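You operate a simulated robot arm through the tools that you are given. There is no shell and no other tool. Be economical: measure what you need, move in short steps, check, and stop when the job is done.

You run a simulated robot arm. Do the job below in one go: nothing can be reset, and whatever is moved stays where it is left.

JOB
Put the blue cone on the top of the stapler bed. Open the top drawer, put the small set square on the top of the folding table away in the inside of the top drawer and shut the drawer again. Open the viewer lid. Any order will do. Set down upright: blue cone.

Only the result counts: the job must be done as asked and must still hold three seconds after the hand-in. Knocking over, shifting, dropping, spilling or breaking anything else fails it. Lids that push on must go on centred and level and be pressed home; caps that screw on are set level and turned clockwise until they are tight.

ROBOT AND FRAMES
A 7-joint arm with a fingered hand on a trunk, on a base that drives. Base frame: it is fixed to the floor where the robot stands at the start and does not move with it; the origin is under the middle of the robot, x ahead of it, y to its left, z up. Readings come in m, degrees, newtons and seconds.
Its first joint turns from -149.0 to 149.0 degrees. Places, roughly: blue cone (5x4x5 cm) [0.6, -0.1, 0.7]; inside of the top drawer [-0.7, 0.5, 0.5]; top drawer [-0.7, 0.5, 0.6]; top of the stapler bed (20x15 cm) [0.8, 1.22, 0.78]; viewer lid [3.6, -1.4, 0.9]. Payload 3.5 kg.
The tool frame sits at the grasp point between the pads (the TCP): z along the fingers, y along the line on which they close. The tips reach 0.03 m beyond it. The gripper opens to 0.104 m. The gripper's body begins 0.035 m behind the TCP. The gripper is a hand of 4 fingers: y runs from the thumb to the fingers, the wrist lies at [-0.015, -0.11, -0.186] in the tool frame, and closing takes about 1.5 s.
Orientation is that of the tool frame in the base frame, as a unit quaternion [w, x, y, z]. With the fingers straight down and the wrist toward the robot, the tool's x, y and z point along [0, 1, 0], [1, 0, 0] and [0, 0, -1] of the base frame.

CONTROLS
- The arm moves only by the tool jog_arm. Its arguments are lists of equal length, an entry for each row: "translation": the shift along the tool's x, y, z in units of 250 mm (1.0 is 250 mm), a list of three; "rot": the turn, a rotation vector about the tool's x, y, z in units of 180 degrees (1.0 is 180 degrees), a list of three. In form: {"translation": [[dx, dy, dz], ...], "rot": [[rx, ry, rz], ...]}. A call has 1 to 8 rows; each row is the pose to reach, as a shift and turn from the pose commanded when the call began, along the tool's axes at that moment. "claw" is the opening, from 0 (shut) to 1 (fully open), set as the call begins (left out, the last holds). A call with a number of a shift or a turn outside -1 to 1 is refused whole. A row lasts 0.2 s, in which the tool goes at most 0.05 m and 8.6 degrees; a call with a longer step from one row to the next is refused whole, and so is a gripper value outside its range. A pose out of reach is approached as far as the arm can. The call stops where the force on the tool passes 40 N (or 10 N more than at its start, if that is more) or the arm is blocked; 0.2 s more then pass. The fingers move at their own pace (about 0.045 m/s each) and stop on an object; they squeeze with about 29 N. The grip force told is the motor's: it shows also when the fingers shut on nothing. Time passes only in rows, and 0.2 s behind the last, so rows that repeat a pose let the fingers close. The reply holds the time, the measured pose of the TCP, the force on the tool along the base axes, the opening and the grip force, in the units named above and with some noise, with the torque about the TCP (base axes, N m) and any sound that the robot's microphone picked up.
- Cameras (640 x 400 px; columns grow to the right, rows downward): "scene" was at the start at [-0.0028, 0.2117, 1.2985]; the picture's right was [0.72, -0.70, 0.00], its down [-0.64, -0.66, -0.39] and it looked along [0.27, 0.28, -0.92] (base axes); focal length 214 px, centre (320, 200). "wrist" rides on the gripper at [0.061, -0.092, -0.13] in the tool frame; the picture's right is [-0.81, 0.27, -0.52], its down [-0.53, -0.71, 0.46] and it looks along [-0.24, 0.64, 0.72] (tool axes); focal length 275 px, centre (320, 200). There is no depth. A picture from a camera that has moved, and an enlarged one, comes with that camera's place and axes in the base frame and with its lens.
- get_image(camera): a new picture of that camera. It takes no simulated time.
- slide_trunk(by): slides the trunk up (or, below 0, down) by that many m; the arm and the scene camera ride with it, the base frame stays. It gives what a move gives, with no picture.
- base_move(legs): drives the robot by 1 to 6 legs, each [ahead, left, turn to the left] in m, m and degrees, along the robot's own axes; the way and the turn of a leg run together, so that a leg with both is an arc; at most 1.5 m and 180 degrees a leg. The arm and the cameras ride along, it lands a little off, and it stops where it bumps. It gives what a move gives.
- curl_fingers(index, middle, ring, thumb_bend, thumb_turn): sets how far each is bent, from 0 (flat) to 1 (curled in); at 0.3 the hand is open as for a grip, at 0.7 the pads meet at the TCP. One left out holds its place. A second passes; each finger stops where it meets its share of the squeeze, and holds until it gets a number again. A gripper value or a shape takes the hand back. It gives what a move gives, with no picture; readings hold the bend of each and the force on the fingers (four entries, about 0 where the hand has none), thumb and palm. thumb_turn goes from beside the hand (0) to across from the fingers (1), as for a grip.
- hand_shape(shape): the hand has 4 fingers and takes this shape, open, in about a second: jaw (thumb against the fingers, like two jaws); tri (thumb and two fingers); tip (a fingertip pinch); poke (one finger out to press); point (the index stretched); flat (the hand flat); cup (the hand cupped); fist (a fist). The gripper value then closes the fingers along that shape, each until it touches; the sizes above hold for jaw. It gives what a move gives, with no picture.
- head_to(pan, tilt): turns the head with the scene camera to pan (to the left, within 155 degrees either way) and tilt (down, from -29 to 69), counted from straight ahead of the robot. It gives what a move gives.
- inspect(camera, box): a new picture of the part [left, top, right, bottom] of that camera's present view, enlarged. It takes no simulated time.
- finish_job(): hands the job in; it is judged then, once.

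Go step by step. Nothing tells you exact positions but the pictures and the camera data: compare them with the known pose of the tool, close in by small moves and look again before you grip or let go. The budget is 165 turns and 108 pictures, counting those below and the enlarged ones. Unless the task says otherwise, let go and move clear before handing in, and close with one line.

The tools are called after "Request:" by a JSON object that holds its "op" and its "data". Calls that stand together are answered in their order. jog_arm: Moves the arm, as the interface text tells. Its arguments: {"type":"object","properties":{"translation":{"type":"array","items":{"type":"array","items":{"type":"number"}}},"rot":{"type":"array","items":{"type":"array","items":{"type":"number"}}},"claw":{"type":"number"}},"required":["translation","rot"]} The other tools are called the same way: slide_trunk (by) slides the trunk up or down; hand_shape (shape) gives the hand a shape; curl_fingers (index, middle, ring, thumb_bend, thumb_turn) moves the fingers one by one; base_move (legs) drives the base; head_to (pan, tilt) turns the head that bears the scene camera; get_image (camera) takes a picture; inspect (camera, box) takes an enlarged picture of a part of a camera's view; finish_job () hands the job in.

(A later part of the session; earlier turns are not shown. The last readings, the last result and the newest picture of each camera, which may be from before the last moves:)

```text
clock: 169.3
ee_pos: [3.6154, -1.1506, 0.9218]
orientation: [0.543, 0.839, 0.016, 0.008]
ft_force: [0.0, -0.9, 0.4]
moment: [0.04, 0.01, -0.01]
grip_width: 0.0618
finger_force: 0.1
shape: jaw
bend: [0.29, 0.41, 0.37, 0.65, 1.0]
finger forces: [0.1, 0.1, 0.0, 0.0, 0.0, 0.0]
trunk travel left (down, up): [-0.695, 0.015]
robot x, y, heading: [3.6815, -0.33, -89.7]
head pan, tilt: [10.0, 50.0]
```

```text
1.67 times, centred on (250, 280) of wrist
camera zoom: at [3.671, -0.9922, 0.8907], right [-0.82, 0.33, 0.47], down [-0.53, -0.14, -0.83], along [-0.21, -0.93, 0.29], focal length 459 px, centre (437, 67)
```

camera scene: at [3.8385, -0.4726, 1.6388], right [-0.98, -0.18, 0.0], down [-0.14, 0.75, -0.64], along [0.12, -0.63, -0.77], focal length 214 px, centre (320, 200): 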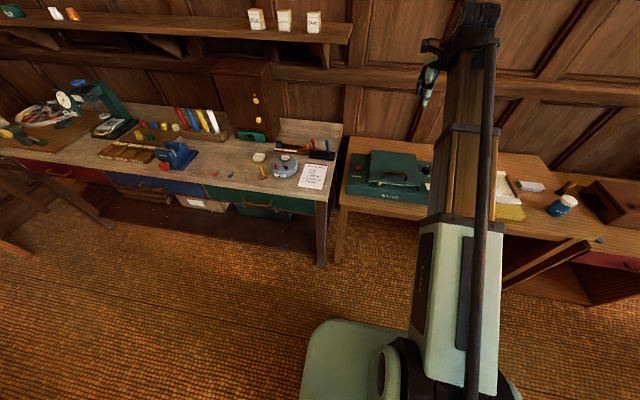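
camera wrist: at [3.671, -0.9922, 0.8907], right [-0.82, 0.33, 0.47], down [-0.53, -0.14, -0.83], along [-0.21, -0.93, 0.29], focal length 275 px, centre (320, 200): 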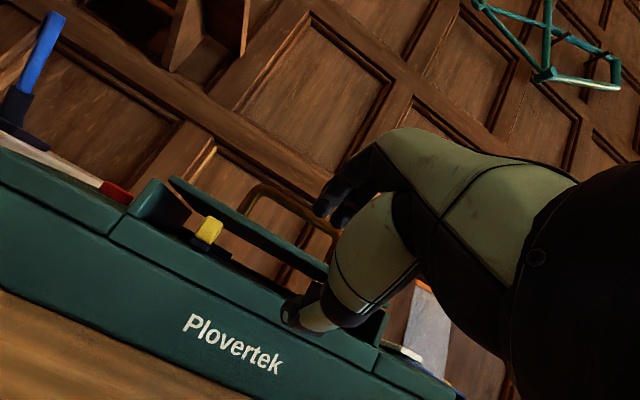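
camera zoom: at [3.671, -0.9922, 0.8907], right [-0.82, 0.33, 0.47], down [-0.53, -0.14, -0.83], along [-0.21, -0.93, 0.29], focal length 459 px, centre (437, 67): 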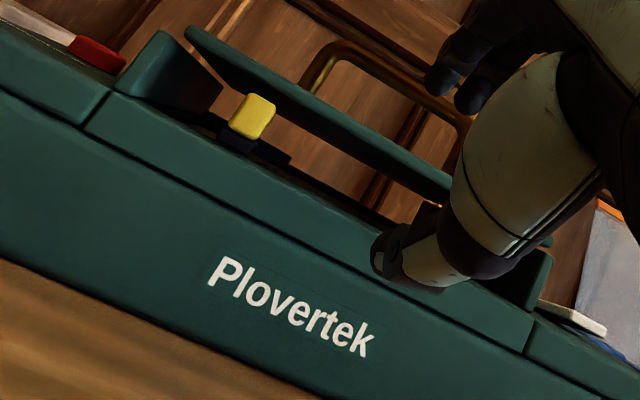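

The slot spans about z 0.877–0.906 and the thumb tip sits ~0.047 m below the TCP at the coming pitch. I'll raise to TCP z≈0.937, pitch a little more, then slide the thumb in under the lid.

Request:
{"op": "jog_arm", "data": {"translation": [[0, 0.055, -0.025], [0, 0.055, -0.025], [0, 0.085, 0.04], [0, 0.112, 0.103], [0, 0.14, 0.165], [0, 0.168, 0.227], [0, 0.168, 0.227]], "rot": [[-0.02, 0, 0], [-0.04, 0, 0], [-0.04, 0, 0], [-0.04, 0, 0], [-0.04, 0, 0], [-0.04, 0, 0], [-0.04, 0, 0]]}}

Request:
{"op": "inspect", "data": {"camera": "wrist", "box": [100, 120, 400, 360]}}

Request:
{"op": "inspect", "data": {"camera": "scene", "box": [360, 140, 440, 190]}}

```text
clock: 170.9
ee_pos: [3.6034, -1.2189, 0.9385]
orientation: [0.592, 0.805, 0.024, 0.011]
ft_force: [0.8, 0.2, -0.2]
moment: [-0.01, 0.04, 0.01]
grip_width: 0.0621
finger_force: 0.0
shape: jaw
bend: [0.29, 0.41, 0.37, 0.65, 1.0]
finger forces: [0.0, 0.0, 0.0, 0.1, 0.0, 0.0]
out of reach, approached as far as the arm can: row 1, 2, 3, 4, 5, 6, 7
trunk travel left (down, up): [-0.695, 0.015]
robot x, y, heading: [3.6779, -0.3311, -89.4]
head pan, tilt: [10.0, 50.0]
```

```text
1.67 times, centred on (250, 240) of wrist
camera zoom: at [3.6567, -1.0638, 0.8892], right [-0.83, 0.37, 0.42], down [-0.53, -0.25, -0.81], along [-0.19, -0.89, 0.4], focal length 459 px, centre (437, 133)
```

zoom: 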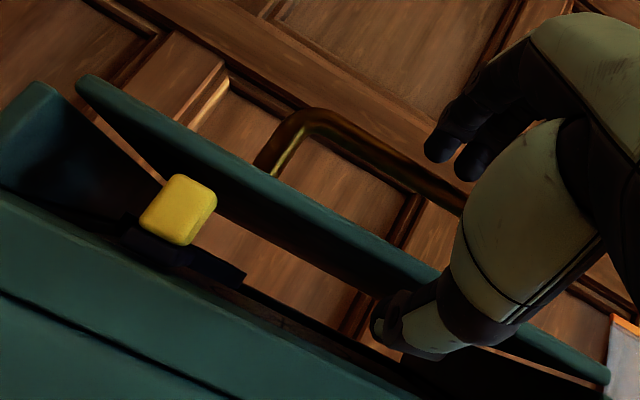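

```text
8.00 times, centred on (400, 165) of scene
camera zoom: at [3.8674, -0.3584, 1.6388], right [-0.98, -0.18, 0.0], down [-0.14, 0.75, -0.64], along [0.12, -0.63, -0.77], focal length 1716 px, centre (-320, 480)
```

zoom: 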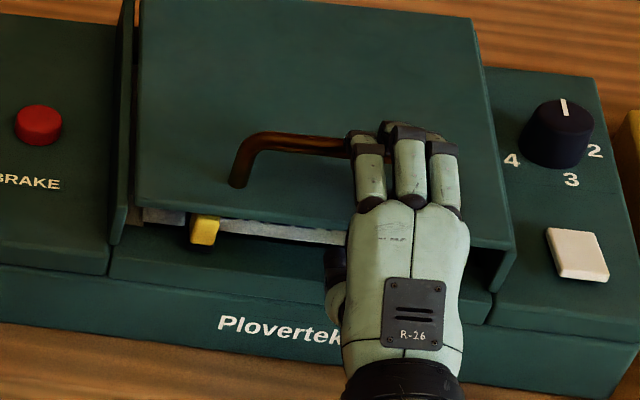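

The thumb is in the slot under the lid with no contact forces. I'll close on the lid edge.

Request:
{"op": "jog_arm", "data": {"translation": [[0, 0, 0], [0, 0, 0], [0, 0, 0], [0, 0, 0], [0, 0, 0], [0, 0, 0], [0, 0, 0], [0, 0, 0]], "rot": [[0, 0, 0], [0, 0, 0], [0, 0, 0], [0, 0, 0], [0, 0, 0], [0, 0, 0], [0, 0, 0], [0, 0, 0]], "claw": 0.0}}

Request:
{"op": "inspect", "data": {"camera": "wrist", "box": [100, 120, 400, 360]}}

Request:
{"op": "inspect", "data": {"camera": "scene", "box": [360, 140, 440, 190]}}

```text
clock: 172.7
ee_pos: [3.6046, -1.2175, 0.9404]
orientation: [0.593, 0.805, 0.024, 0.011]
ft_force: [-0.5, 9.9, -1.8]
moment: [0.26, -0.02, -0.03]
grip_width: 0.0078
finger_force: 29.3
shape: jaw
bend: [0.7, 0.7, 0.7, 0.77, 1.0]
finger forces: [13.1, 6.2, 0.0, 0.0, 25.2, 0.0]
trunk travel left (down, up): [-0.695, 0.015]
robot x, y, heading: [3.6875, -0.3317, -89.5]
head pan, tilt: [10.0, 50.0]
```

```text
1.67 times, centred on (250, 240) of wrist
camera zoom: at [3.6566, -1.0629, 0.8896], right [-0.83, 0.37, 0.42], down [-0.53, -0.25, -0.81], along [-0.19, -0.89, 0.4], focal length 459 px, centre (437, 133)
```

zoom: 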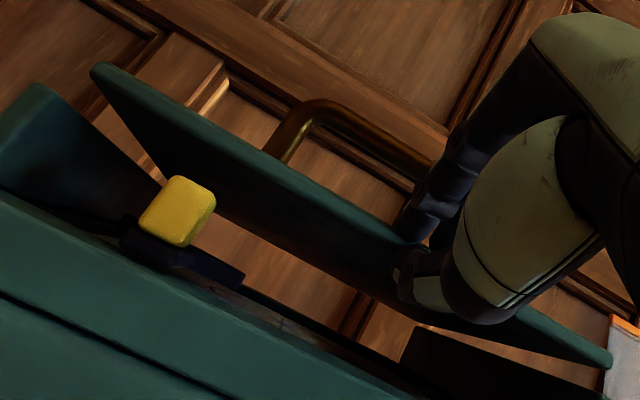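

```text
8.00 times, centred on (400, 165) of scene
camera zoom: at [3.8674, -0.3574, 1.6388], right [-0.98, -0.18, 0.0], down [-0.14, 0.75, -0.64], along [0.12, -0.63, -0.77], focal length 1716 px, centre (-320, 480)
```

zoom: 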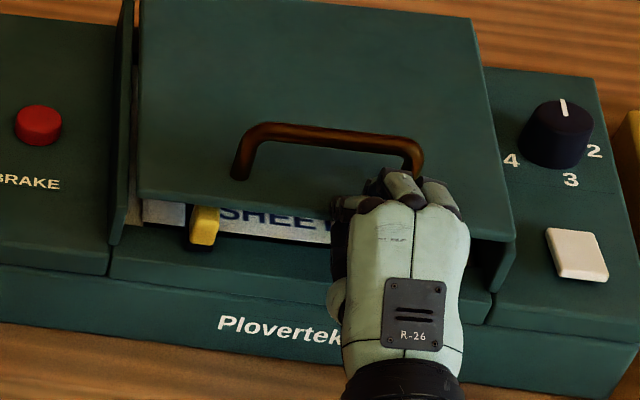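

Excellent: the lid edge is firmly gripped and has already lifted slightly, with no latch resisting. I'll swing it open along the hinge arc, 30° first.

Request:
{"op": "jog_arm", "data": {"translation": [[0, 0.065, -0.008], [0, 0.129, -0.014], [0, 0.194, -0.013], [0, 0.258, -0.01], [0, 0.322, -0.002], [0, 0.386, 0.009], [0, 0.45, 0.026], [0, 0.511, 0.046]], "rot": [[0.0208, 0, 0], [0.0417, 0, 0], [0.0625, 0, 0], [0.0833, 0, 0], [0.1042, 0, 0], [0.125, 0, 0], [0.1458, 0, 0], [0.1667, 0, 0]]}}

Request:
{"op": "inspect", "data": {"camera": "scene", "box": [340, 110, 460, 190]}}

```text
clock: 174.5
ee_pos: [3.6058, -1.2635, 1.0631]
orientation: [0.37, 0.929, 0.015, 0.004]
ft_force: [-6.0, 23.9, 11.6]
moment: [0.59, 0.06, -0.04]
grip_width: 0.0095
finger_force: 29.0
shape: jaw
bend: [0.7, 0.7, 0.7, 0.77, 1.0]
finger forces: [17.1, 7.0, 0.0, 0.1, 34.2, 0.0]
trunk travel left (down, up): [-0.695, 0.015]
robot x, y, heading: [3.6822, -0.3296, -89.5]
head pan, tilt: [10.0, 50.0]
```

```text
5.00 times, centred on (400, 150) of scene
camera zoom: at [3.8669, -0.3535, 1.639], right [-0.98, -0.18, 0.0], down [-0.14, 0.75, -0.65], along [0.12, -0.63, -0.76], focal length 1072 px, centre (-80, 450)
```

zoom: 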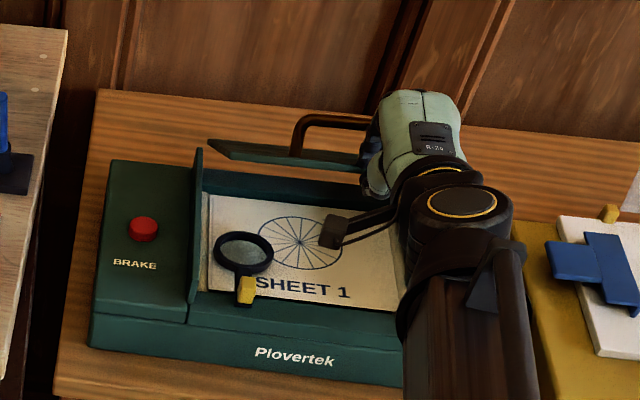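

The lid is about 30° open; forces show the hinge is slightly further back (y≈-1.495, radius 0.28). I'll continue along the corrected arc by another ~22°.

Request:
{"op": "jog_arm", "data": {"translation": [[0, 0.075, -0.032], [0, 0.148, -0.04], [0, 0.221, -0.044], [0, 0.294, -0.043], [0, 0.367, -0.037], [0, 0.44, -0.027]], "rot": [[0.0208, 0, 0], [0.0417, 0, 0], [0.0625, 0, 0], [0.0833, 0, 0], [0.1042, 0, 0], [0.125, 0, 0]]}}

Request:
{"op": "inspect", "data": {"camera": "scene", "box": [340, 80, 460, 180]}}

```text
clock: 175.9
ee_pos: [3.6062, -1.3405, 1.1394]
orientation: [0.179, 0.984, 0.016, 0.001]
ft_force: [-12.5, 8.2, 9.1]
moment: [0.36, 0.31, -0.09]
grip_width: 0.0087
finger_force: 28.9
shape: jaw
bend: [0.7, 0.7, 0.7, 0.77, 1.0]
finger forces: [14.2, 4.6, 0.0, 0.0, 25.9, 0.1]
trunk travel left (down, up): [-0.695, 0.015]
robot x, y, heading: [3.6821, -0.3289, -89.6]
head pan, tilt: [10.0, 50.0]
```

```text
4.00 times, centred on (400, 130) of scene
camera zoom: at [3.8657, -0.3558, 1.6391], right [-0.98, -0.18, 0.0], down [-0.14, 0.75, -0.64], along [0.12, -0.63, -0.76], focal length 858 px, centre (0, 480)
```

zoom: 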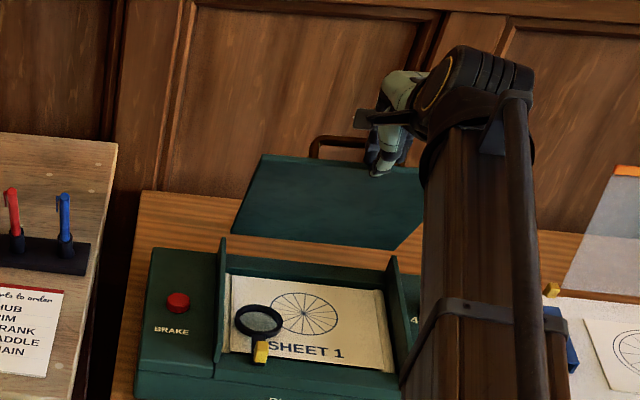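

The lid is about 55° open and moving freely. I'll continue another ~11° by arm and watch the reach.

Request:
{"op": "jog_arm", "data": {"translation": [[0, 0.067, -0.013], [0, 0.141, -0.022], [0, 0.214, -0.026]], "rot": [[0.0208, 0, 0], [0.0417, 0, 0], [0.0625, 0, 0]]}}

```text
clock: 176.7
ee_pos: [3.6097, -1.3779, 1.1597]
orientation: [0.082, 0.997, 0.015, 0.0]
ft_force: [-10.5, 3.0, 3.6]
moment: [0.07, 0.24, -0.04]
grip_width: 0.0063
finger_force: 28.8
shape: jaw
bend: [0.7, 0.7, 0.7, 0.78, 1.0]
finger forces: [15.1, 6.0, 0.1, 0.0, 21.1, 0.0]
out of reach, approached as far as the arm can: row 3
trunk travel left (down, up): [-0.695, 0.015]
robot x, y, heading: [3.6798, -0.3301, -89.4]
head pan, tilt: [10.0, 50.0]
```

The arm is at its reach limit with the lid at roughly 67°. I'll nudge the base forward in small steps with the hand following up the arc.

Request:
{"op": "base_move", "data": {"legs": [[0.02, 0, 0]]}}

Request:
{"op": "jog_arm", "data": {"translation": [[0, 0.003, -0.02], [0, 0.003, -0.02]], "rot": [[0.015, 0, 0], [0.02, 0, 0]]}}

Request:
{"op": "inspect", "data": {"camera": "scene", "box": [340, 60, 460, 160]}}

```text
clock: 177.5
ee_pos: [3.6107, -1.3932, 1.1665]
orientation: [0.084, 0.996, 0.015, -0.001]
ft_force: [-7.8, 13.3, 29.8]
moment: [0.63, 0.23, -0.2]
grip_width: 0.0071
finger_force: 29.1
shape: jaw
bend: [0.7, 0.7, 0.7, 0.78, 1.0]
finger forces: [19.6, 5.4, 0.0, 0.1, 40.5, 0.0]
trunk travel left (down, up): [-0.695, 0.015]
robot x, y, heading: [3.6842, -0.3473, -89.9]
head pan, tilt: [10.0, 50.0]
```

```text
clock: 178.1
ee_pos: [3.611, -1.3859, 1.164]
orientation: [0.051, 0.999, 0.015, -0.001]
ft_force: [-6.9, -2.1, -2.8]
moment: [-0.09, 0.08, -0.01]
grip_width: 0.0059
finger_force: 29.1
shape: jaw
bend: [0.7, 0.7, 0.7, 0.78, 1.0]
finger forces: [13.4, 7.2, 0.0, 0.0, 21.4, 0.0]
out of reach, approached as far as the arm can: row 1, 2
trunk travel left (down, up): [-0.695, 0.015]
robot x, y, heading: [3.6822, -0.35, -89.6]
head pan, tilt: [10.0, 50.0]
```

```text
4.00 times, centred on (400, 110) of scene
camera zoom: at [3.8666, -0.3794, 1.6386], right [-0.98, -0.18, 0.0], down [-0.14, 0.75, -0.64], along [0.12, -0.63, -0.77], focal length 858 px, centre (0, 560)
```

zoom: 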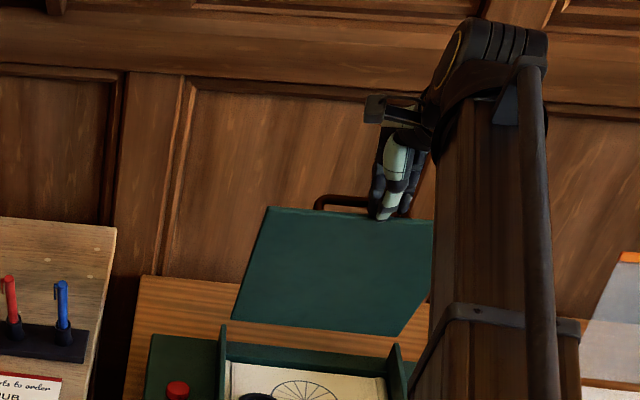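

The lid is near 70°. I'll keep nudging the base forward while holding, since the motion is now almost horizontal.

Request:
{"op": "base_move", "data": {"legs": [[0.025, 0, 0]]}}

Request:
{"op": "jog_arm", "data": {"translation": [[0, 0, -0.01], [0, 0, -0.02]], "rot": [[0, 0, 0], [0, 0, 0]]}}

```text
clock: 178.9
ee_pos: [3.6129, -1.414, 1.1644]
orientation: [0.05, 0.999, 0.016, -0.002]
ft_force: [-0.4, 0.1, -0.2]
moment: [0.02, 0.0, 0.0]
grip_width: 0.0053
finger_force: 29.4
shape: jaw
bend: [0.7, 0.7, 0.7, 0.79, 1.0]
finger forces: [0.0, 0.0, 0.0, 0.1, 0.0, 0.0]
trunk travel left (down, up): [-0.695, 0.015]
robot x, y, heading: [3.6821, -0.3747, -89.6]
head pan, tilt: [10.0, 50.0]
```

```text
clock: 179.5
ee_pos: [3.6129, -1.4101, 1.1716]
orientation: [0.052, 0.999, 0.014, -0.001]
ft_force: [-0.4, 0.4, -0.5]
moment: [0.0, 0.03, 0.01]
grip_width: 0.0053
finger_force: 28.9
shape: jaw
bend: [0.7, 0.7, 0.7, 0.79, 1.0]
finger forces: [0.0, 0.0, 0.1, 0.1, 0.0, 0.0]
trunk travel left (down, up): [-0.695, 0.015]
robot x, y, heading: [3.6807, -0.376, -89.2]
head pan, tilt: [10.0, 50.0]
```

Forces dropped to zero, so the lid may have left the grip. I'll look.

Request:
{"op": "get_image", "data": {"camera": "wrist"}}

Request:
{"op": "inspect", "data": {"camera": "scene", "box": [340, 50, 460, 200]}}

```text
13 pictures are left
camera wrist: at [3.6714, -1.3031, 1.2906], right [-0.8, -0.24, 0.55], down [-0.55, 0.65, -0.53], along [-0.22, -0.72, -0.65], focal length 275 px, centre (320, 200)
```

wrist: 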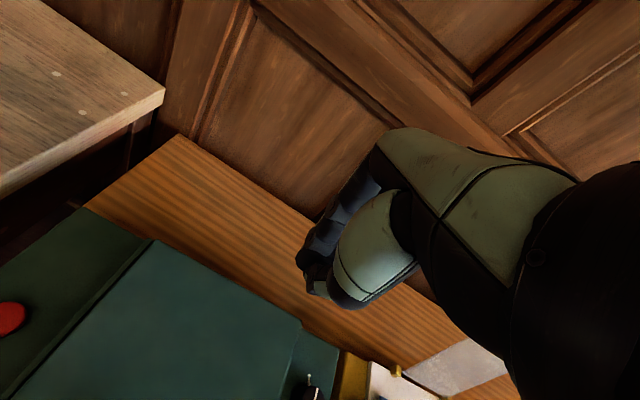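

```text
2.67 times, centred on (400, 125) of scene
camera zoom: at [3.868, -0.4032, 1.6388], right [-0.98, -0.18, 0.0], down [-0.14, 0.75, -0.64], along [0.12, -0.63, -0.77], focal length 572 px, centre (107, 400)
```

zoom: 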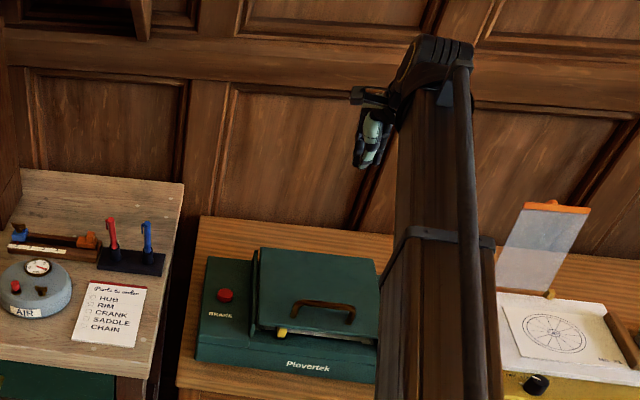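

The lid slipped out and dropped shut; nothing else moved. I'll redo it from the same start, but use the base for the horizontal part of the arc so the arm keeps its reach. First I return to the pre-grip pose.

Request:
{"op": "base_move", "data": {"legs": [[-0.046, 0, 0]]}}

Request:
{"op": "jog_arm", "data": {"translation": [[0.02, -0.18, 0], [0.05, -0.36, 0], [0.08, -0.54, 0], [0.11, -0.72, 0], [0.138, -0.9, 0], [0.138, -0.98, 0]], "rot": [[0.01, 0, 0.003], [0.02, 0, 0.006], [0.033, 0, 0.009], [0.033, 0, 0.009], [0.033, 0, 0.009], [0.033, 0, 0.009]], "claw": 0.6}}

```text
clock: 180.4
ee_pos: [3.6123, -1.3633, 1.1725]
orientation: [0.053, 0.998, 0.015, -0.001]
ft_force: [0.6, 0.2, 0.8]
moment: [-0.01, 0.0, -0.03]
grip_width: 0.0052
finger_force: 29.0
shape: jaw
bend: [0.7, 0.7, 0.7, 0.79, 1.0]
finger forces: [0.0, 0.0, 0.1, 0.1, 0.1, 0.0]
trunk travel left (down, up): [-0.695, 0.015]
robot x, y, heading: [3.6851, -0.3252, -89.6]
head pan, tilt: [10.0, 50.0]
```

```text
clock: 181.8
ee_pos: [3.6398, -1.1175, 1.1469]
orientation: [0.001, 1.0, 0.0, -0.001]
ft_force: [-0.6, -0.4, -0.1]
moment: [0.02, 0.01, 0.01]
grip_width: 0.0624
finger_force: 0.1
shape: jaw
bend: [0.29, 0.41, 0.37, 0.65, 1.0]
finger forces: [0.0, 0.0, 0.1, 0.0, 0.0, 0.0]
trunk travel left (down, up): [-0.695, 0.015]
robot x, y, heading: [3.6834, -0.3306, -89.4]
head pan, tilt: [10.0, 50.0]
```

Pose restored except small offsets. I'll repeat the pitch, pre-align and insert moves, then check before closing.

Request:
{"op": "jog_arm", "data": {"translation": [[0, -0.088, -0.136], [0, -0.088, -0.136]], "rot": [[0, 0, 0], [0, 0, 0]]}}

Request:
{"op": "jog_arm", "data": {"translation": [[0, 0.034, 0.12], [0, 0.068, 0.24], [0, 0.1, 0.36], [0, 0.136, 0.49], [0, 0.17, 0.62], [0, 0.2, 0.75], [0, 0.22, 0.88], [0, 0.23, 0.95]], "rot": [[-0.046, 0, 0], [-0.092, 0, 0], [-0.138, 0, 0], [-0.184, 0, 0], [-0.23, 0, 0], [-0.276, 0, 0], [-0.322, 0, 0], [-0.368, 0, 0]]}}

```text
clock: 182.4
ee_pos: [3.6383, -1.0969, 1.1799]
orientation: [0.0, 1.0, 0.001, -0.001]
ft_force: [0.4, -1.1, -0.9]
moment: [0.01, 0.04, 0.0]
grip_width: 0.0621
finger_force: 0.0
shape: jaw
bend: [0.29, 0.41, 0.37, 0.65, 1.0]
finger forces: [0.0, 0.0, 0.1, 0.2, 0.0, 0.0]
trunk travel left (down, up): [-0.695, 0.015]
robot x, y, heading: [3.6765, -0.3289, -89.5]
head pan, tilt: [10.0, 50.0]
```

```text
clock: 184.2
ee_pos: [3.6168, -1.1536, 0.9454]
orientation: [0.544, 0.839, 0.016, 0.004]
ft_force: [-1.4, -0.2, -0.2]
moment: [-0.01, -0.03, 0.0]
grip_width: 0.0625
finger_force: 0.1
shape: jaw
bend: [0.29, 0.41, 0.37, 0.65, 1.0]
finger forces: [0.0, 0.0, 0.0, 0.0, 0.1, 0.0]
out of reach, approached as far as the arm can: row 5, 6, 7, 8
trunk travel left (down, up): [-0.695, 0.015]
robot x, y, heading: [3.6859, -0.3285, -89.6]
head pan, tilt: [10.0, 50.0]
```

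Same pre-pose as before. I'll slide the thumb under the lid edge again and verify.

Request:
{"op": "jog_arm", "data": {"translation": [[0, -0.027, 0.012], [0, -0.027, 0.012], [0, 0, 0.073], [0, 0.027, 0.134], [0, 0.055, 0.194], [0, 0.084, 0.258], [0, 0.084, 0.258]], "rot": [[-0.02, 0, 0], [-0.04, 0, 0], [-0.04, 0, 0], [-0.04, 0, 0], [-0.04, 0, 0], [-0.04, 0, 0], [-0.04, 0, 0]]}}

Request:
{"op": "inspect", "data": {"camera": "wrist", "box": [100, 120, 400, 360]}}

```text
clock: 185.8
ee_pos: [3.5934, -1.2201, 0.9421]
orientation: [0.594, 0.804, 0.02, 0.005]
ft_force: [0.2, 0.0, 0.3]
moment: [0.02, 0.01, -0.02]
grip_width: 0.0624
finger_force: 0.0
shape: jaw
bend: [0.29, 0.41, 0.37, 0.65, 1.0]
finger forces: [0.0, 0.0, 0.0, 0.0, 0.1, 0.1]
out of reach, approached as far as the arm can: row 1, 2, 3, 4, 5, 6, 7
trunk travel left (down, up): [-0.695, 0.015]
robot x, y, heading: [3.6821, -0.328, -89.4]
head pan, tilt: [10.0, 50.0]
```

```text
1.67 times, centred on (250, 240) of wrist
camera zoom: at [3.6476, -1.0653, 0.8908], right [-0.82, 0.38, 0.43], down [-0.54, -0.25, -0.81], along [-0.2, -0.89, 0.41], focal length 459 px, centre (437, 133)
```

zoom: 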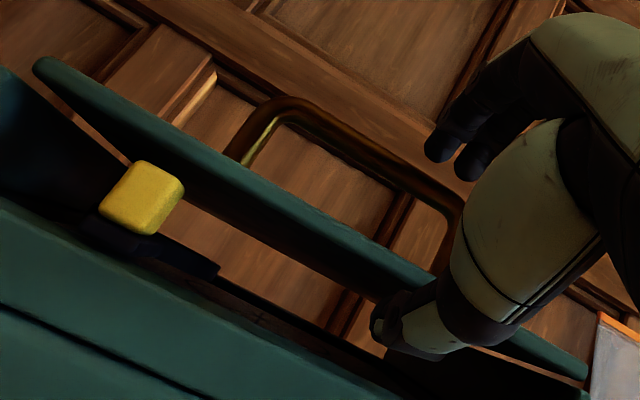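

The thumb is in the slot but 1 cm too far right, near the handle post. I'll shift the base left 1.3 cm and close.

Request:
{"op": "base_move", "data": {"legs": [[0, 0.013, 0]]}}

Request:
{"op": "jog_arm", "data": {"translation": [[0, 0, 0], [0, 0, 0], [0, 0, 0], [0, 0, 0], [0, 0, 0], [0, 0, 0], [0, 0, 0], [0, 0, 0]], "rot": [[0, 0, 0], [0, 0, 0], [0, 0, 0], [0, 0, 0], [0, 0, 0], [0, 0, 0], [0, 0, 0], [0, 0, 0]], "claw": 0.0}}

```text
clock: 186.6
ee_pos: [3.6069, -1.2192, 0.9402]
orientation: [0.595, 0.804, 0.021, 0.006]
ft_force: [0.2, -0.3, -0.4]
moment: [0.01, 0.03, 0.01]
grip_width: 0.062
finger_force: 0.1
shape: jaw
bend: [0.29, 0.41, 0.37, 0.65, 1.0]
finger forces: [0.0, 0.0, 0.0, 0.1, 0.0, 0.0]
trunk travel left (down, up): [-0.695, 0.015]
robot x, y, heading: [3.6975, -0.3229, -89.5]
head pan, tilt: [10.0, 50.0]
```

```text
clock: 188.4
ee_pos: [3.6066, -1.2189, 0.9426]
orientation: [0.594, 0.804, 0.019, 0.005]
ft_force: [-0.9, 7.2, -1.4]
moment: [0.23, 0.0, 0.0]
grip_width: 0.0092
finger_force: 28.8
shape: jaw
bend: [0.7, 0.7, 0.7, 0.76, 1.0]
finger forces: [13.5, 5.6, 0.1, 0.1, 23.1, 0.0]
trunk travel left (down, up): [-0.695, 0.015]
robot x, y, heading: [3.6974, -0.3302, -89.3]
head pan, tilt: [10.0, 50.0]
```

Gripped again at the same spot. Now the first 30° by arm along the corrected arc.

Request:
{"op": "jog_arm", "data": {"translation": [[0, 0.072, -0.008], [0, 0.145, -0.014], [0, 0.218, -0.013], [0, 0.291, -0.01], [0, 0.363, 0.001], [0, 0.435, 0.014], [0, 0.505, 0.034], [0, 0.574, 0.057]], "rot": [[0.0208, 0, 0], [0.0417, 0, 0], [0.0625, 0, 0], [0.0833, 0, 0], [0.1042, 0, 0], [0.125, 0, 0], [0.1458, 0, 0], [0.1667, 0, 0]]}}

Request:
{"op": "base_move", "data": {"legs": [[0.012, 0, 0]]}}

Request:
{"op": "jog_arm", "data": {"translation": [[0, 0.038, -0.041]], "rot": [[0.0208, 0, 0]]}}

```text
clock: 190.2
ee_pos: [3.6081, -1.2729, 1.0773]
orientation: [0.368, 0.93, 0.019, -0.001]
ft_force: [-10.7, 14.0, 8.2]
moment: [0.32, 0.16, -0.11]
grip_width: 0.0096
finger_force: 28.3
shape: jaw
bend: [0.7, 0.7, 0.7, 0.76, 1.0]
finger forces: [17.0, 6.2, 0.0, 0.0, 28.6, 0.0]
trunk travel left (down, up): [-0.695, 0.015]
robot x, y, heading: [3.6938, -0.3302, -89.5]
head pan, tilt: [10.0, 50.0]
```

```text
clock: 191.1
ee_pos: [3.6078, -1.2823, 1.0807]
orientation: [0.368, 0.93, 0.018, -0.001]
ft_force: [-2.0, 16.1, 10.2]
moment: [0.37, -0.02, -0.01]
grip_width: 0.0122
finger_force: 28.8
shape: jaw
bend: [0.7, 0.7, 0.7, 0.75, 1.0]
finger forces: [21.3, 4.0, 0.0, 0.0, 26.4, 0.0]
trunk travel left (down, up): [-0.695, 0.015]
robot x, y, heading: [3.6927, -0.3395, -89.7]
head pan, tilt: [10.0, 50.0]
stopped in leg 1: the force on the tool passed its limit at 44 N (the readings are from after the stop); the commanded pose is now the measured one
```

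```text
clock: 191.5
ee_pos: [3.6076, -1.2866, 1.0897]
orientation: [0.336, 0.942, 0.019, 0.0]
ft_force: [-4.3, -4.4, -4.1]
moment: [-0.23, 0.02, -0.03]
grip_width: 0.009
finger_force: 29.1
shape: jaw
bend: [0.7, 0.7, 0.7, 0.75, 1.0]
finger forces: [19.4, 5.1, 0.0, 0.0, 25.5, 0.0]
trunk travel left (down, up): [-0.695, 0.015]
robot x, y, heading: [3.6962, -0.3407, -89.4]
head pan, tilt: [10.0, 50.0]
```

This works well: the hand is right on the circle and the base steps are force-limited. I'll continue with alternating small base and arm steps.

Request:
{"op": "base_move", "data": {"legs": [[0.0125, 0, 0]]}}

Request:
{"op": "jog_arm", "data": {"translation": [[0, 0.033, -0.041]], "rot": [[0.0208, 0, 0]]}}

Request:
{"op": "base_move", "data": {"legs": [[0.0134, 0, 0]]}}

Request:
{"op": "jog_arm", "data": {"translation": [[0, 0.029, -0.04]], "rot": [[0.0208, 0, 0]]}}

```text
clock: 192.3
ee_pos: [3.6077, -1.2938, 1.0945]
orientation: [0.338, 0.941, 0.019, -0.001]
ft_force: [-4.9, 19.0, 14.6]
moment: [0.49, 0.09, 0.0]
grip_width: 0.01
finger_force: 29.4
shape: jaw
bend: [0.7, 0.7, 0.7, 0.75, 1.0]
finger forces: [22.0, 5.0, 0.0, 0.0, 28.2, 0.0]
trunk travel left (down, up): [-0.695, 0.015]
robot x, y, heading: [3.6914, -0.3533, -89.2]
head pan, tilt: [10.0, 50.0]
```

```text
clock: 192.7
ee_pos: [3.6082, -1.299, 1.1024]
orientation: [0.305, 0.952, 0.019, -0.002]
ft_force: [-2.5, -7.1, -7.6]
moment: [-0.29, 0.03, 0.01]
grip_width: 0.0084
finger_force: 28.9
shape: jaw
bend: [0.7, 0.7, 0.7, 0.75, 1.0]
finger forces: [18.6, 5.6, 0.0, 0.1, 25.0, 0.1]
trunk travel left (down, up): [-0.695, 0.015]
robot x, y, heading: [3.6971, -0.3545, -89.4]
head pan, tilt: [10.0, 50.0]
```

```text
clock: 193.4
ee_pos: [3.6087, -1.3066, 1.1076]
orientation: [0.308, 0.951, 0.02, -0.002]
ft_force: [-3.0, 16.0, 15.0]
moment: [0.43, -0.03, -0.05]
grip_width: 0.0098
finger_force: 28.8
shape: jaw
bend: [0.7, 0.7, 0.7, 0.75, 1.0]
finger forces: [21.1, 5.6, 0.1, 0.0, 27.6, 0.1]
trunk travel left (down, up): [-0.695, 0.015]
robot x, y, heading: [3.6959, -0.3661, -89.6]
head pan, tilt: [10.0, 50.0]
```

```text
clock: 193.8
ee_pos: [3.6079, -1.3112, 1.114]
orientation: [0.275, 0.961, 0.018, -0.003]
ft_force: [-1.6, -8.4, -9.9]
moment: [-0.32, -0.01, -0.04]
grip_width: 0.0081
finger_force: 28.9
shape: jaw
bend: [0.7, 0.7, 0.7, 0.75, 1.0]
finger forces: [17.9, 6.0, 0.0, 0.0, 24.6, 0.0]
trunk travel left (down, up): [-0.695, 0.015]
robot x, y, heading: [3.6964, -0.3648, -89.5]
head pan, tilt: [10.0, 50.0]
```

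On track, with a slight pull building up, so I'll bias the base steps a bit larger and continue.

Request:
{"op": "base_move", "data": {"legs": [[0.017, 0, 0]]}}

Request:
{"op": "jog_arm", "data": {"translation": [[0, 0.02, -0.034]], "rot": [[0.0208, 0, 0]]}}

Request:
{"op": "base_move", "data": {"legs": [[0.016, 0, 0]]}}

Request:
{"op": "jog_arm", "data": {"translation": [[0, 0.018, -0.034]], "rot": [[0.0208, 0, 0]]}}

Request:
{"op": "base_move", "data": {"legs": [[0.016, 0, 0]]}}

Request:
{"op": "jog_arm", "data": {"translation": [[0, 0.014, -0.032]], "rot": [[0.0208, 0, 0]]}}

```text
clock: 194.6
ee_pos: [3.6072, -1.3227, 1.1219]
orientation: [0.277, 0.961, 0.018, -0.002]
ft_force: [-2.1, 15.6, 16.3]
moment: [0.47, 0.01, -0.03]
grip_width: 0.0101
finger_force: 29.1
shape: jaw
bend: [0.7, 0.7, 0.7, 0.75, 1.0]
finger forces: [20.8, 6.0, 0.0, 0.0, 27.5, 0.0]
trunk travel left (down, up): [-0.695, 0.015]
robot x, y, heading: [3.6942, -0.3809, -89.7]
head pan, tilt: [10.0, 50.0]
```

```text
clock: 195.0
ee_pos: [3.608, -1.327, 1.1269]
orientation: [0.244, 0.97, 0.016, -0.004]
ft_force: [-0.9, -3.7, -5.6]
moment: [-0.22, -0.06, 0.01]
grip_width: 0.0091
finger_force: 29.0
shape: jaw
bend: [0.7, 0.7, 0.7, 0.75, 1.0]
finger forces: [18.1, 5.9, 0.1, 0.0, 24.6, 0.0]
trunk travel left (down, up): [-0.695, 0.015]
robot x, y, heading: [3.6966, -0.3828, -89.6]
head pan, tilt: [10.0, 50.0]
```

```text
clock: 195.8
ee_pos: [3.6074, -1.3376, 1.1329]
orientation: [0.246, 0.969, 0.019, -0.003]
ft_force: [-2.4, 15.5, 19.1]
moment: [0.47, -0.03, -0.02]
grip_width: 0.01
finger_force: 28.6
shape: jaw
bend: [0.7, 0.7, 0.7, 0.75, 1.0]
finger forces: [20.7, 6.3, 0.0, 0.0, 27.5, 0.0]
trunk travel left (down, up): [-0.695, 0.015]
robot x, y, heading: [3.6928, -0.3992, -89.7]
head pan, tilt: [10.0, 50.0]
```

```text
clock: 196.2
ee_pos: [3.6074, -1.3435, 1.1367]
orientation: [0.212, 0.977, 0.018, -0.004]
ft_force: [-0.8, -3.1, -5.7]
moment: [-0.25, -0.02, -0.05]
grip_width: 0.0092
finger_force: 28.8
shape: jaw
bend: [0.7, 0.7, 0.7, 0.75, 1.0]
finger forces: [18.0, 6.1, 0.1, 0.0, 24.4, 0.0]
trunk travel left (down, up): [-0.695, 0.015]
robot x, y, heading: [3.6944, -0.3987, -89.5]
head pan, tilt: [10.0, 50.0]
```

```text
clock: 197.0
ee_pos: [3.6074, -1.3545, 1.1429]
orientation: [0.215, 0.976, 0.018, -0.004]
ft_force: [-1.4, 12.6, 18.5]
moment: [0.39, 0.02, -0.04]
grip_width: 0.01
finger_force: 28.9
shape: jaw
bend: [0.7, 0.7, 0.7, 0.75, 1.0]
finger forces: [20.2, 6.5, 0.0, 0.0, 27.5, 0.0]
trunk travel left (down, up): [-0.695, 0.015]
robot x, y, heading: [3.6925, -0.4141, -89.5]
head pan, tilt: [10.0, 50.0]
```

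```text
clock: 197.4
ee_pos: [3.6071, -1.3579, 1.1463]
orientation: [0.181, 0.983, 0.018, -0.004]
ft_force: [0.3, -3.8, -6.7]
moment: [-0.23, -0.04, -0.02]
grip_width: 0.0086
finger_force: 29.2
shape: jaw
bend: [0.7, 0.7, 0.7, 0.75, 1.0]
finger forces: [17.4, 6.3, 0.1, 0.0, 24.0, 0.0]
trunk travel left (down, up): [-0.695, 0.015]
robot x, y, heading: [3.6984, -0.411, -89.5]
head pan, tilt: [10.0, 50.0]
```

Very smooth; lid is now around 58°. I'll continue the same way toward vertical.

Request:
{"op": "base_move", "data": {"legs": [[0.017, 0, 0]]}}

Request:
{"op": "jog_arm", "data": {"translation": [[0, 0.012, -0.03]], "rot": [[0.0208, 0, 0]]}}

Request:
{"op": "base_move", "data": {"legs": [[0.018, 0, 0]]}}

Request:
{"op": "jog_arm", "data": {"translation": [[0, 0.008, -0.026]], "rot": [[0.0208, 0, 0]]}}

Request:
{"op": "base_move", "data": {"legs": [[0.018, 0, 0]]}}

Request:
{"op": "jog_arm", "data": {"translation": [[0, 0.005, -0.022]], "rot": [[0.0208, 0, 0]]}}

Request:
{"op": "inspect", "data": {"camera": "scene", "box": [340, 60, 460, 160]}}

```text
clock: 198.1
ee_pos: [3.6067, -1.3709, 1.1525]
orientation: [0.184, 0.983, 0.017, -0.005]
ft_force: [-0.7, 9.3, 17.1]
moment: [0.3, -0.02, 0.01]
grip_width: 0.0096
finger_force: 29.3
shape: jaw
bend: [0.7, 0.7, 0.7, 0.75, 1.0]
finger forces: [19.5, 6.8, 0.0, 0.1, 26.9, 0.0]
trunk travel left (down, up): [-0.695, 0.015]
robot x, y, heading: [3.6947, -0.4301, -89.5]
head pan, tilt: [10.0, 50.0]
```

```text
clock: 198.5
ee_pos: [3.6071, -1.3765, 1.1548]
orientation: [0.149, 0.989, 0.018, -0.005]
ft_force: [-0.2, -3.9, -7.5]
moment: [-0.26, 0.0, -0.03]
grip_width: 0.0087
finger_force: 28.6
shape: jaw
bend: [0.7, 0.7, 0.7, 0.75, 1.0]
finger forces: [17.1, 6.4, 0.1, 0.1, 23.7, 0.0]
trunk travel left (down, up): [-0.695, 0.015]
robot x, y, heading: [3.6972, -0.4286, -89.6]
head pan, tilt: [10.0, 50.0]
```

```text
clock: 199.3
ee_pos: [3.6077, -1.3894, 1.1597]
orientation: [0.152, 0.988, 0.017, -0.005]
ft_force: [0.4, 8.0, 14.8]
moment: [0.21, -0.05, -0.03]
grip_width: 0.0095
finger_force: 29.1
shape: jaw
bend: [0.7, 0.7, 0.7, 0.75, 1.0]
finger forces: [18.8, 7.1, 0.0, 0.0, 26.4, 0.1]
trunk travel left (down, up): [-0.695, 0.015]
robot x, y, heading: [3.6952, -0.448, -89.5]
head pan, tilt: [10.0, 50.0]
```

```text
clock: 199.7
ee_pos: [3.608, -1.3936, 1.163]
orientation: [0.117, 0.993, 0.017, -0.005]
ft_force: [-1.4, -3.4, -7.6]
moment: [-0.26, -0.01, -0.02]
grip_width: 0.0086
finger_force: 29.4
shape: jaw
bend: [0.7, 0.7, 0.7, 0.75, 1.0]
finger forces: [16.5, 6.6, 0.0, 0.1, 23.2, 0.0]
trunk travel left (down, up): [-0.695, 0.015]
robot x, y, heading: [3.6952, -0.4523, -89.5]
head pan, tilt: [10.0, 50.0]
```

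```text
clock: 200.5
ee_pos: [3.6077, -1.4083, 1.1669]
orientation: [0.12, 0.993, 0.016, -0.006]
ft_force: [-1.2, 4.5, 10.1]
moment: [0.17, -0.01, 0.04]
grip_width: 0.0087
finger_force: 28.8
shape: jaw
bend: [0.7, 0.7, 0.7, 0.75, 1.0]
finger forces: [17.9, 7.5, 0.1, 0.0, 25.6, 0.0]
trunk travel left (down, up): [-0.695, 0.015]
robot x, y, heading: [3.6965, -0.4683, -89.6]
head pan, tilt: [10.0, 50.0]
```

```text
clock: 200.9
ee_pos: [3.6075, -1.4124, 1.1689]
orientation: [0.085, 0.996, 0.017, -0.005]
ft_force: [-2.0, -3.9, -10.5]
moment: [-0.26, 0.0, 0.02]
grip_width: 0.0081
finger_force: 28.7
shape: jaw
bend: [0.7, 0.7, 0.7, 0.75, 1.0]
finger forces: [16.1, 6.7, 0.0, 0.1, 22.7, 0.1]
trunk travel left (down, up): [-0.695, 0.015]
robot x, y, heading: [3.6966, -0.4657, -89.5]
head pan, tilt: [10.0, 50.0]
```

```text
4.00 times, centred on (400, 110) of scene
camera zoom: at [3.8812, -0.4981, 1.6384], right [-0.98, -0.18, 0.0], down [-0.14, 0.75, -0.64], along [0.12, -0.63, -0.77], focal length 858 px, centre (0, 560)
```

zoom: 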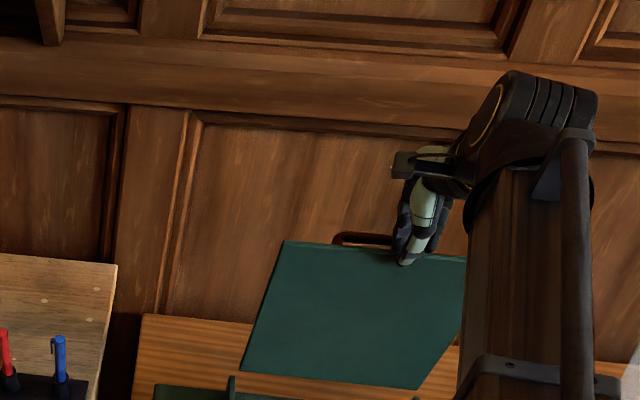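

About 70° open and firmly held. The arc is now almost level, so I'll use base steps with tiny lifts and rotations.

Request:
{"op": "base_move", "data": {"legs": [[0.019, 0, 0]]}}

Request:
{"op": "jog_arm", "data": {"translation": [[0, 0.002, -0.012]], "rot": [[0.0208, 0, 0]]}}

Request:
{"op": "base_move", "data": {"legs": [[0.019, 0, 0]]}}

Request:
{"op": "jog_arm", "data": {"translation": [[0, 0, -0.01]], "rot": [[0.0208, 0, 0]]}}

Request:
{"op": "base_move", "data": {"legs": [[0.019, 0, 0]]}}

Request:
{"op": "jog_arm", "data": {"translation": [[0, 0, -0.006]], "rot": [[0.0208, 0, 0]]}}

Request:
{"op": "base_move", "data": {"legs": [[0.019, 0, 0]]}}

Request:
{"op": "inspect", "data": {"camera": "scene", "box": [340, 60, 460, 160]}}

```text
clock: 201.7
ee_pos: [3.6071, -1.4279, 1.1721]
orientation: [0.088, 0.996, 0.015, -0.006]
ft_force: [-1.0, 1.8, 5.6]
moment: [0.06, -0.02, 0.03]
grip_width: 0.0084
finger_force: 28.9
shape: jaw
bend: [0.7, 0.7, 0.7, 0.75, 1.0]
finger forces: [16.9, 7.5, 0.0, 0.0, 24.7, 0.1]
trunk travel left (down, up): [-0.695, 0.015]
robot x, y, heading: [3.6988, -0.486, -89.7]
head pan, tilt: [10.0, 50.0]
```

```text
clock: 202.1
ee_pos: [3.6071, -1.4304, 1.1728]
orientation: [0.054, 0.998, 0.016, -0.007]
ft_force: [-0.4, -2.7, -7.4]
moment: [-0.22, 0.01, 0.03]
grip_width: 0.0084
finger_force: 29.5
shape: jaw
bend: [0.7, 0.7, 0.7, 0.75, 1.0]
finger forces: [16.6, 7.2, 0.1, 0.0, 23.5, 0.0]
trunk travel left (down, up): [-0.695, 0.015]
robot x, y, heading: [3.6965, -0.4847, -89.6]
head pan, tilt: [10.0, 50.0]
```

```text
clock: 202.9
ee_pos: [3.6072, -1.4477, 1.1755]
orientation: [0.056, 0.998, 0.016, -0.008]
ft_force: [-2.6, 1.3, 6.7]
moment: [0.09, 0.02, 0.02]
grip_width: 0.0086
finger_force: 29.2
shape: jaw
bend: [0.7, 0.7, 0.7, 0.75, 1.0]
finger forces: [16.8, 7.4, 0.0, 0.0, 24.3, 0.1]
trunk travel left (down, up): [-0.695, 0.015]
robot x, y, heading: [3.6924, -0.5042, -89.5]
head pan, tilt: [10.0, 50.0]
```

```text
clock: 203.3
ee_pos: [3.6075, -1.4489, 1.1763]
orientation: [0.021, 1.0, 0.016, -0.006]
ft_force: [-0.8, -1.7, -9.1]
moment: [-0.26, 0.03, -0.03]
grip_width: 0.0084
finger_force: 29.2
shape: jaw
bend: [0.7, 0.7, 0.7, 0.75, 1.0]
finger forces: [16.1, 7.0, 0.0, 0.1, 22.8, 0.1]
trunk travel left (down, up): [-0.695, 0.015]
robot x, y, heading: [3.6934, -0.5057, -89.5]
head pan, tilt: [10.0, 50.0]
```

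```text
clock: 204.1
ee_pos: [3.6078, -1.4675, 1.1777]
orientation: [0.022, 1.0, 0.016, -0.008]
ft_force: [-1.3, -0.3, -0.1]
moment: [0.0, 0.04, 0.0]
grip_width: 0.0084
finger_force: 28.3
shape: jaw
bend: [0.7, 0.7, 0.7, 0.75, 1.0]
finger forces: [16.0, 7.1, 0.0, 0.1, 23.1, 0.1]
trunk travel left (down, up): [-0.695, 0.015]
robot x, y, heading: [3.6963, -0.5223, -89.6]
head pan, tilt: [10.0, 50.0]
```

```text
clock: 204.5
ee_pos: [3.6065, -1.469, 1.1786]
orientation: [-0.011, 1.0, 0.015, -0.007]
ft_force: [-0.7, -2.2, -10.0]
moment: [-0.27, -0.04, -0.03]
grip_width: 0.0081
finger_force: 29.1
shape: jaw
bend: [0.7, 0.7, 0.7, 0.75, 1.0]
finger forces: [15.8, 7.1, 0.1, 0.1, 22.5, 0.1]
trunk travel left (down, up): [-0.695, 0.015]
robot x, y, heading: [3.6963, -0.5266, -89.5]
head pan, tilt: [10.0, 50.0]
```

```text
clock: 205.2
ee_pos: [3.6069, -1.4877, 1.1788]
orientation: [-0.011, 1.0, 0.015, -0.008]
ft_force: [-0.4, -1.3, -6.3]
moment: [-0.09, -0.01, -0.01]
grip_width: 0.008
finger_force: 28.6
shape: jaw
bend: [0.7, 0.7, 0.7, 0.75, 1.0]
finger forces: [15.1, 6.9, 0.0, 0.0, 21.9, 0.1]
trunk travel left (down, up): [-0.695, 0.015]
robot x, y, heading: [3.6967, -0.5432, -89.5]
head pan, tilt: [10.0, 50.0]
```

```text
4.00 times, centred on (400, 110) of scene
camera zoom: at [3.882, -0.5738, 1.6388], right [-0.98, -0.18, 0.0], down [-0.14, 0.75, -0.64], along [0.12, -0.63, -0.77], focal length 858 px, centre (0, 560)
```

zoom: 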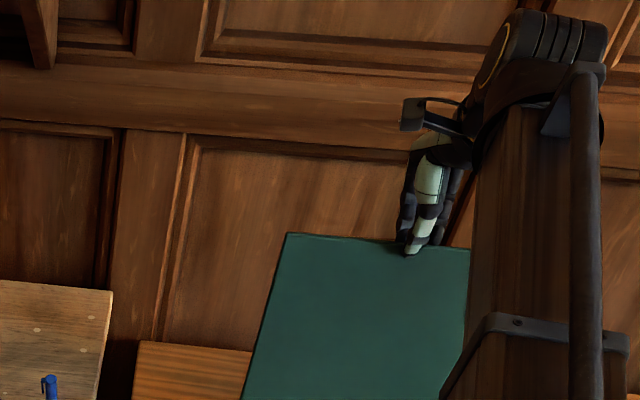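

Near vertical. I'll push on past vertical until it meets its stop; base moves are force-limited.

Request:
{"op": "base_move", "data": {"legs": [[0.02, 0, 0]]}}

Request:
{"op": "jog_arm", "data": {"translation": [[0, 0, 0.004]], "rot": [[0.0208, 0, 0]]}}

Request:
{"op": "base_move", "data": {"legs": [[0.02, 0, 0]]}}

Request:
{"op": "jog_arm", "data": {"translation": [[0, 0, 0.012]], "rot": [[0.0208, 0, 0]]}}

Request:
{"op": "base_move", "data": {"legs": [[0.02, 0, 0]]}}

Request:
{"op": "jog_arm", "data": {"translation": [[0, 0, 0.014]], "rot": [[0, 0, 0]]}}

```text
clock: 206.0
ee_pos: [3.6065, -1.5074, 1.1794]
orientation: [-0.011, 1.0, 0.015, -0.009]
ft_force: [-0.4, 0.0, -6.7]
moment: [-0.07, 0.04, -0.01]
grip_width: 0.0084
finger_force: 29.1
shape: jaw
bend: [0.7, 0.7, 0.7, 0.76, 1.0]
finger forces: [14.8, 7.0, 0.0, 0.0, 21.6, 0.0]
trunk travel left (down, up): [-0.695, 0.015]
robot x, y, heading: [3.6967, -0.5621, -89.6]
head pan, tilt: [10.0, 50.0]
```

```text
clock: 206.4
ee_pos: [3.6071, -1.5071, 1.178]
orientation: [-0.043, 0.999, 0.016, -0.008]
ft_force: [-0.4, -0.4, -5.2]
moment: [-0.11, 0.0, 0.0]
grip_width: 0.0082
finger_force: 29.2
shape: jaw
bend: [0.7, 0.7, 0.7, 0.76, 1.0]
finger forces: [14.9, 7.6, 0.0, 0.0, 22.0, 0.0]
trunk travel left (down, up): [-0.695, 0.015]
robot x, y, heading: [3.6946, -0.5645, -89.5]
head pan, tilt: [10.0, 50.0]
```

```text
clock: 207.2
ee_pos: [3.6073, -1.5285, 1.1775]
orientation: [-0.043, 0.999, 0.015, -0.008]
ft_force: [-0.2, 0.8, -14.0]
moment: [-0.09, -0.03, 0.02]
grip_width: 0.0079
finger_force: 29.2
shape: jaw
bend: [0.7, 0.7, 0.7, 0.76, 1.0]
finger forces: [14.0, 6.6, 0.0, 0.1, 20.2, 0.0]
trunk travel left (down, up): [-0.695, 0.015]
robot x, y, heading: [3.6946, -0.5845, -89.7]
head pan, tilt: [10.0, 50.0]
```

```text
clock: 207.6
ee_pos: [3.6087, -1.5283, 1.1759]
orientation: [-0.075, 0.997, 0.014, -0.009]
ft_force: [0.2, -0.9, -1.3]
moment: [-0.08, -0.06, 0.04]
grip_width: 0.0079
finger_force: 29.4
shape: jaw
bend: [0.7, 0.7, 0.7, 0.76, 1.0]
finger forces: [15.0, 8.1, 0.1, 0.0, 22.5, 0.0]
trunk travel left (down, up): [-0.695, 0.015]
robot x, y, heading: [3.6998, -0.58, -89.4]
head pan, tilt: [10.0, 50.0]
```

```text
clock: 208.4
ee_pos: [3.607, -1.547, 1.1749]
orientation: [-0.076, 0.997, 0.014, -0.008]
ft_force: [-0.7, 5.3, -15.5]
moment: [-0.15, 0.03, 0.01]
grip_width: 0.0079
finger_force: 29.5
shape: jaw
bend: [0.7, 0.7, 0.7, 0.76, 1.0]
finger forces: [11.5, 6.0, 0.0, 0.0, 20.8, 0.1]
trunk travel left (down, up): [-0.695, 0.015]
robot x, y, heading: [3.6974, -0.6006, -89.5]
head pan, tilt: [10.0, 50.0]
```

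```text
clock: 208.8
ee_pos: [3.6062, -1.5455, 1.1724]
orientation: [-0.075, 0.997, 0.014, -0.008]
ft_force: [1.0, -1.2, 6.6]
moment: [0.05, 0.01, 0.04]
grip_width: 0.0085
finger_force: 29.0
shape: jaw
bend: [0.7, 0.7, 0.7, 0.76, 1.0]
finger forces: [15.5, 8.3, 0.0, 0.0, 23.8, 0.0]
trunk travel left (down, up): [-0.695, 0.015]
robot x, y, heading: [3.6978, -0.6004, -89.7]
head pan, tilt: [10.0, 50.0]
```

Past vertical now and still free. A few more steps to be clearly over centre.

Request:
{"op": "base_move", "data": {"legs": [[0.02, 0, 0]]}}

Request:
{"op": "jog_arm", "data": {"translation": [[0, 0, 0.02]], "rot": [[0.01, 0, 0]]}}

Request:
{"op": "base_move", "data": {"legs": [[0.02, 0, 0]]}}

Request:
{"op": "jog_arm", "data": {"translation": [[0, 0, 0.024]], "rot": [[0, 0, 0]]}}

Request:
{"op": "inspect", "data": {"camera": "scene", "box": [320, 50, 460, 200]}}

```text
clock: 209.6
ee_pos: [3.6068, -1.5609, 1.1748]
orientation: [-0.075, 0.997, 0.014, -0.009]
ft_force: [-1.1, 33.0, 3.0]
moment: [0.71, -0.03, 0.0]
grip_width: 0.0135
finger_force: 29.2
shape: jaw
bend: [0.7, 0.7, 0.7, 0.71, 1.0]
finger forces: [0.1, 0.0, 0.0, 0.0, 32.1, 0.0]
trunk travel left (down, up): [-0.695, 0.015]
robot x, y, heading: [3.6981, -0.624, -89.5]
head pan, tilt: [10.0, 50.0]
```

```text
clock: 210.0
ee_pos: [3.6062, -1.5557, 1.1706]
orientation: [-0.092, 0.996, 0.015, -0.009]
ft_force: [-0.9, 28.6, 17.2]
moment: [1.0, 0.0, -0.04]
grip_width: 0.0133
finger_force: 29.4
shape: jaw
bend: [0.7, 0.7, 0.7, 0.72, 1.0]
finger forces: [0.0, 0.2, 0.0, 0.0, 32.1, 0.0]
trunk travel left (down, up): [-0.695, 0.015]
robot x, y, heading: [3.6984, -0.622, -89.7]
head pan, tilt: [10.0, 50.0]
```

```text
clock: 210.9
ee_pos: [3.6068, -1.5658, 1.1705]
orientation: [-0.098, 0.995, 0.014, -0.009]
ft_force: [1.0, 31.6, 11.7]
moment: [0.95, -0.04, -0.07]
grip_width: 0.0196
finger_force: 29.1
shape: jaw
bend: [0.7, 0.7, 0.7, 0.68, 1.0]
finger forces: [0.0, 0.1, 0.0, 0.0, 33.5, 0.0]
trunk travel left (down, up): [-0.695, 0.015]
robot x, y, heading: [3.7001, -0.6404, -89.9]
head pan, tilt: [10.0, 50.0]
stopped in leg 1: the force on the tool passed its limit at 45 N (the readings are from after the stop); the commanded pose is now the measured one
```

```text
clock: 211.4
ee_pos: [3.6075, -1.5632, 1.1674]
orientation: [-0.096, 0.995, 0.014, -0.009]
ft_force: [1.7, 31.5, 26.4]
moment: [1.38, -0.02, -0.09]
grip_width: 0.0184
finger_force: 28.5
shape: jaw
bend: [0.7, 0.7, 0.7, 0.7, 1.0]
finger forces: [0.1, 0.0, 0.0, 0.1, 35.9, 0.1]
trunk travel left (down, up): [-0.695, 0.015]
robot x, y, heading: [3.7, -0.6402, -89.4]
head pan, tilt: [10.0, 50.0]
stopped in row 1: the force on the tool passed its limit at 45 N (the readings are from after the stop); the commanded pose is now the measured one
```

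```text
2.67 times, centred on (390, 125) of scene
camera zoom: at [3.8833, -0.6605, 1.6391], right [-0.98, -0.18, 0.0], down [-0.14, 0.75, -0.65], along [0.12, -0.64, -0.76], focal length 572 px, centre (133, 400)
```

zoom: 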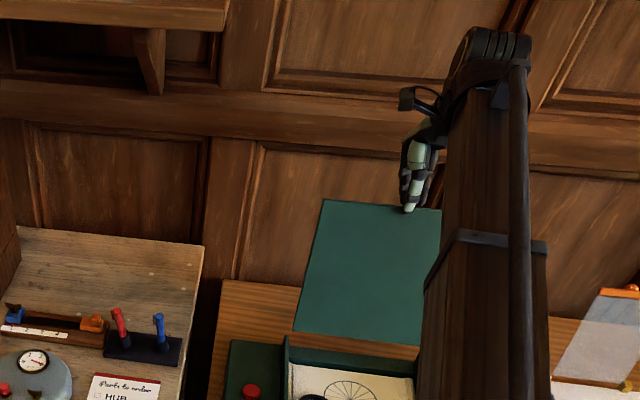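

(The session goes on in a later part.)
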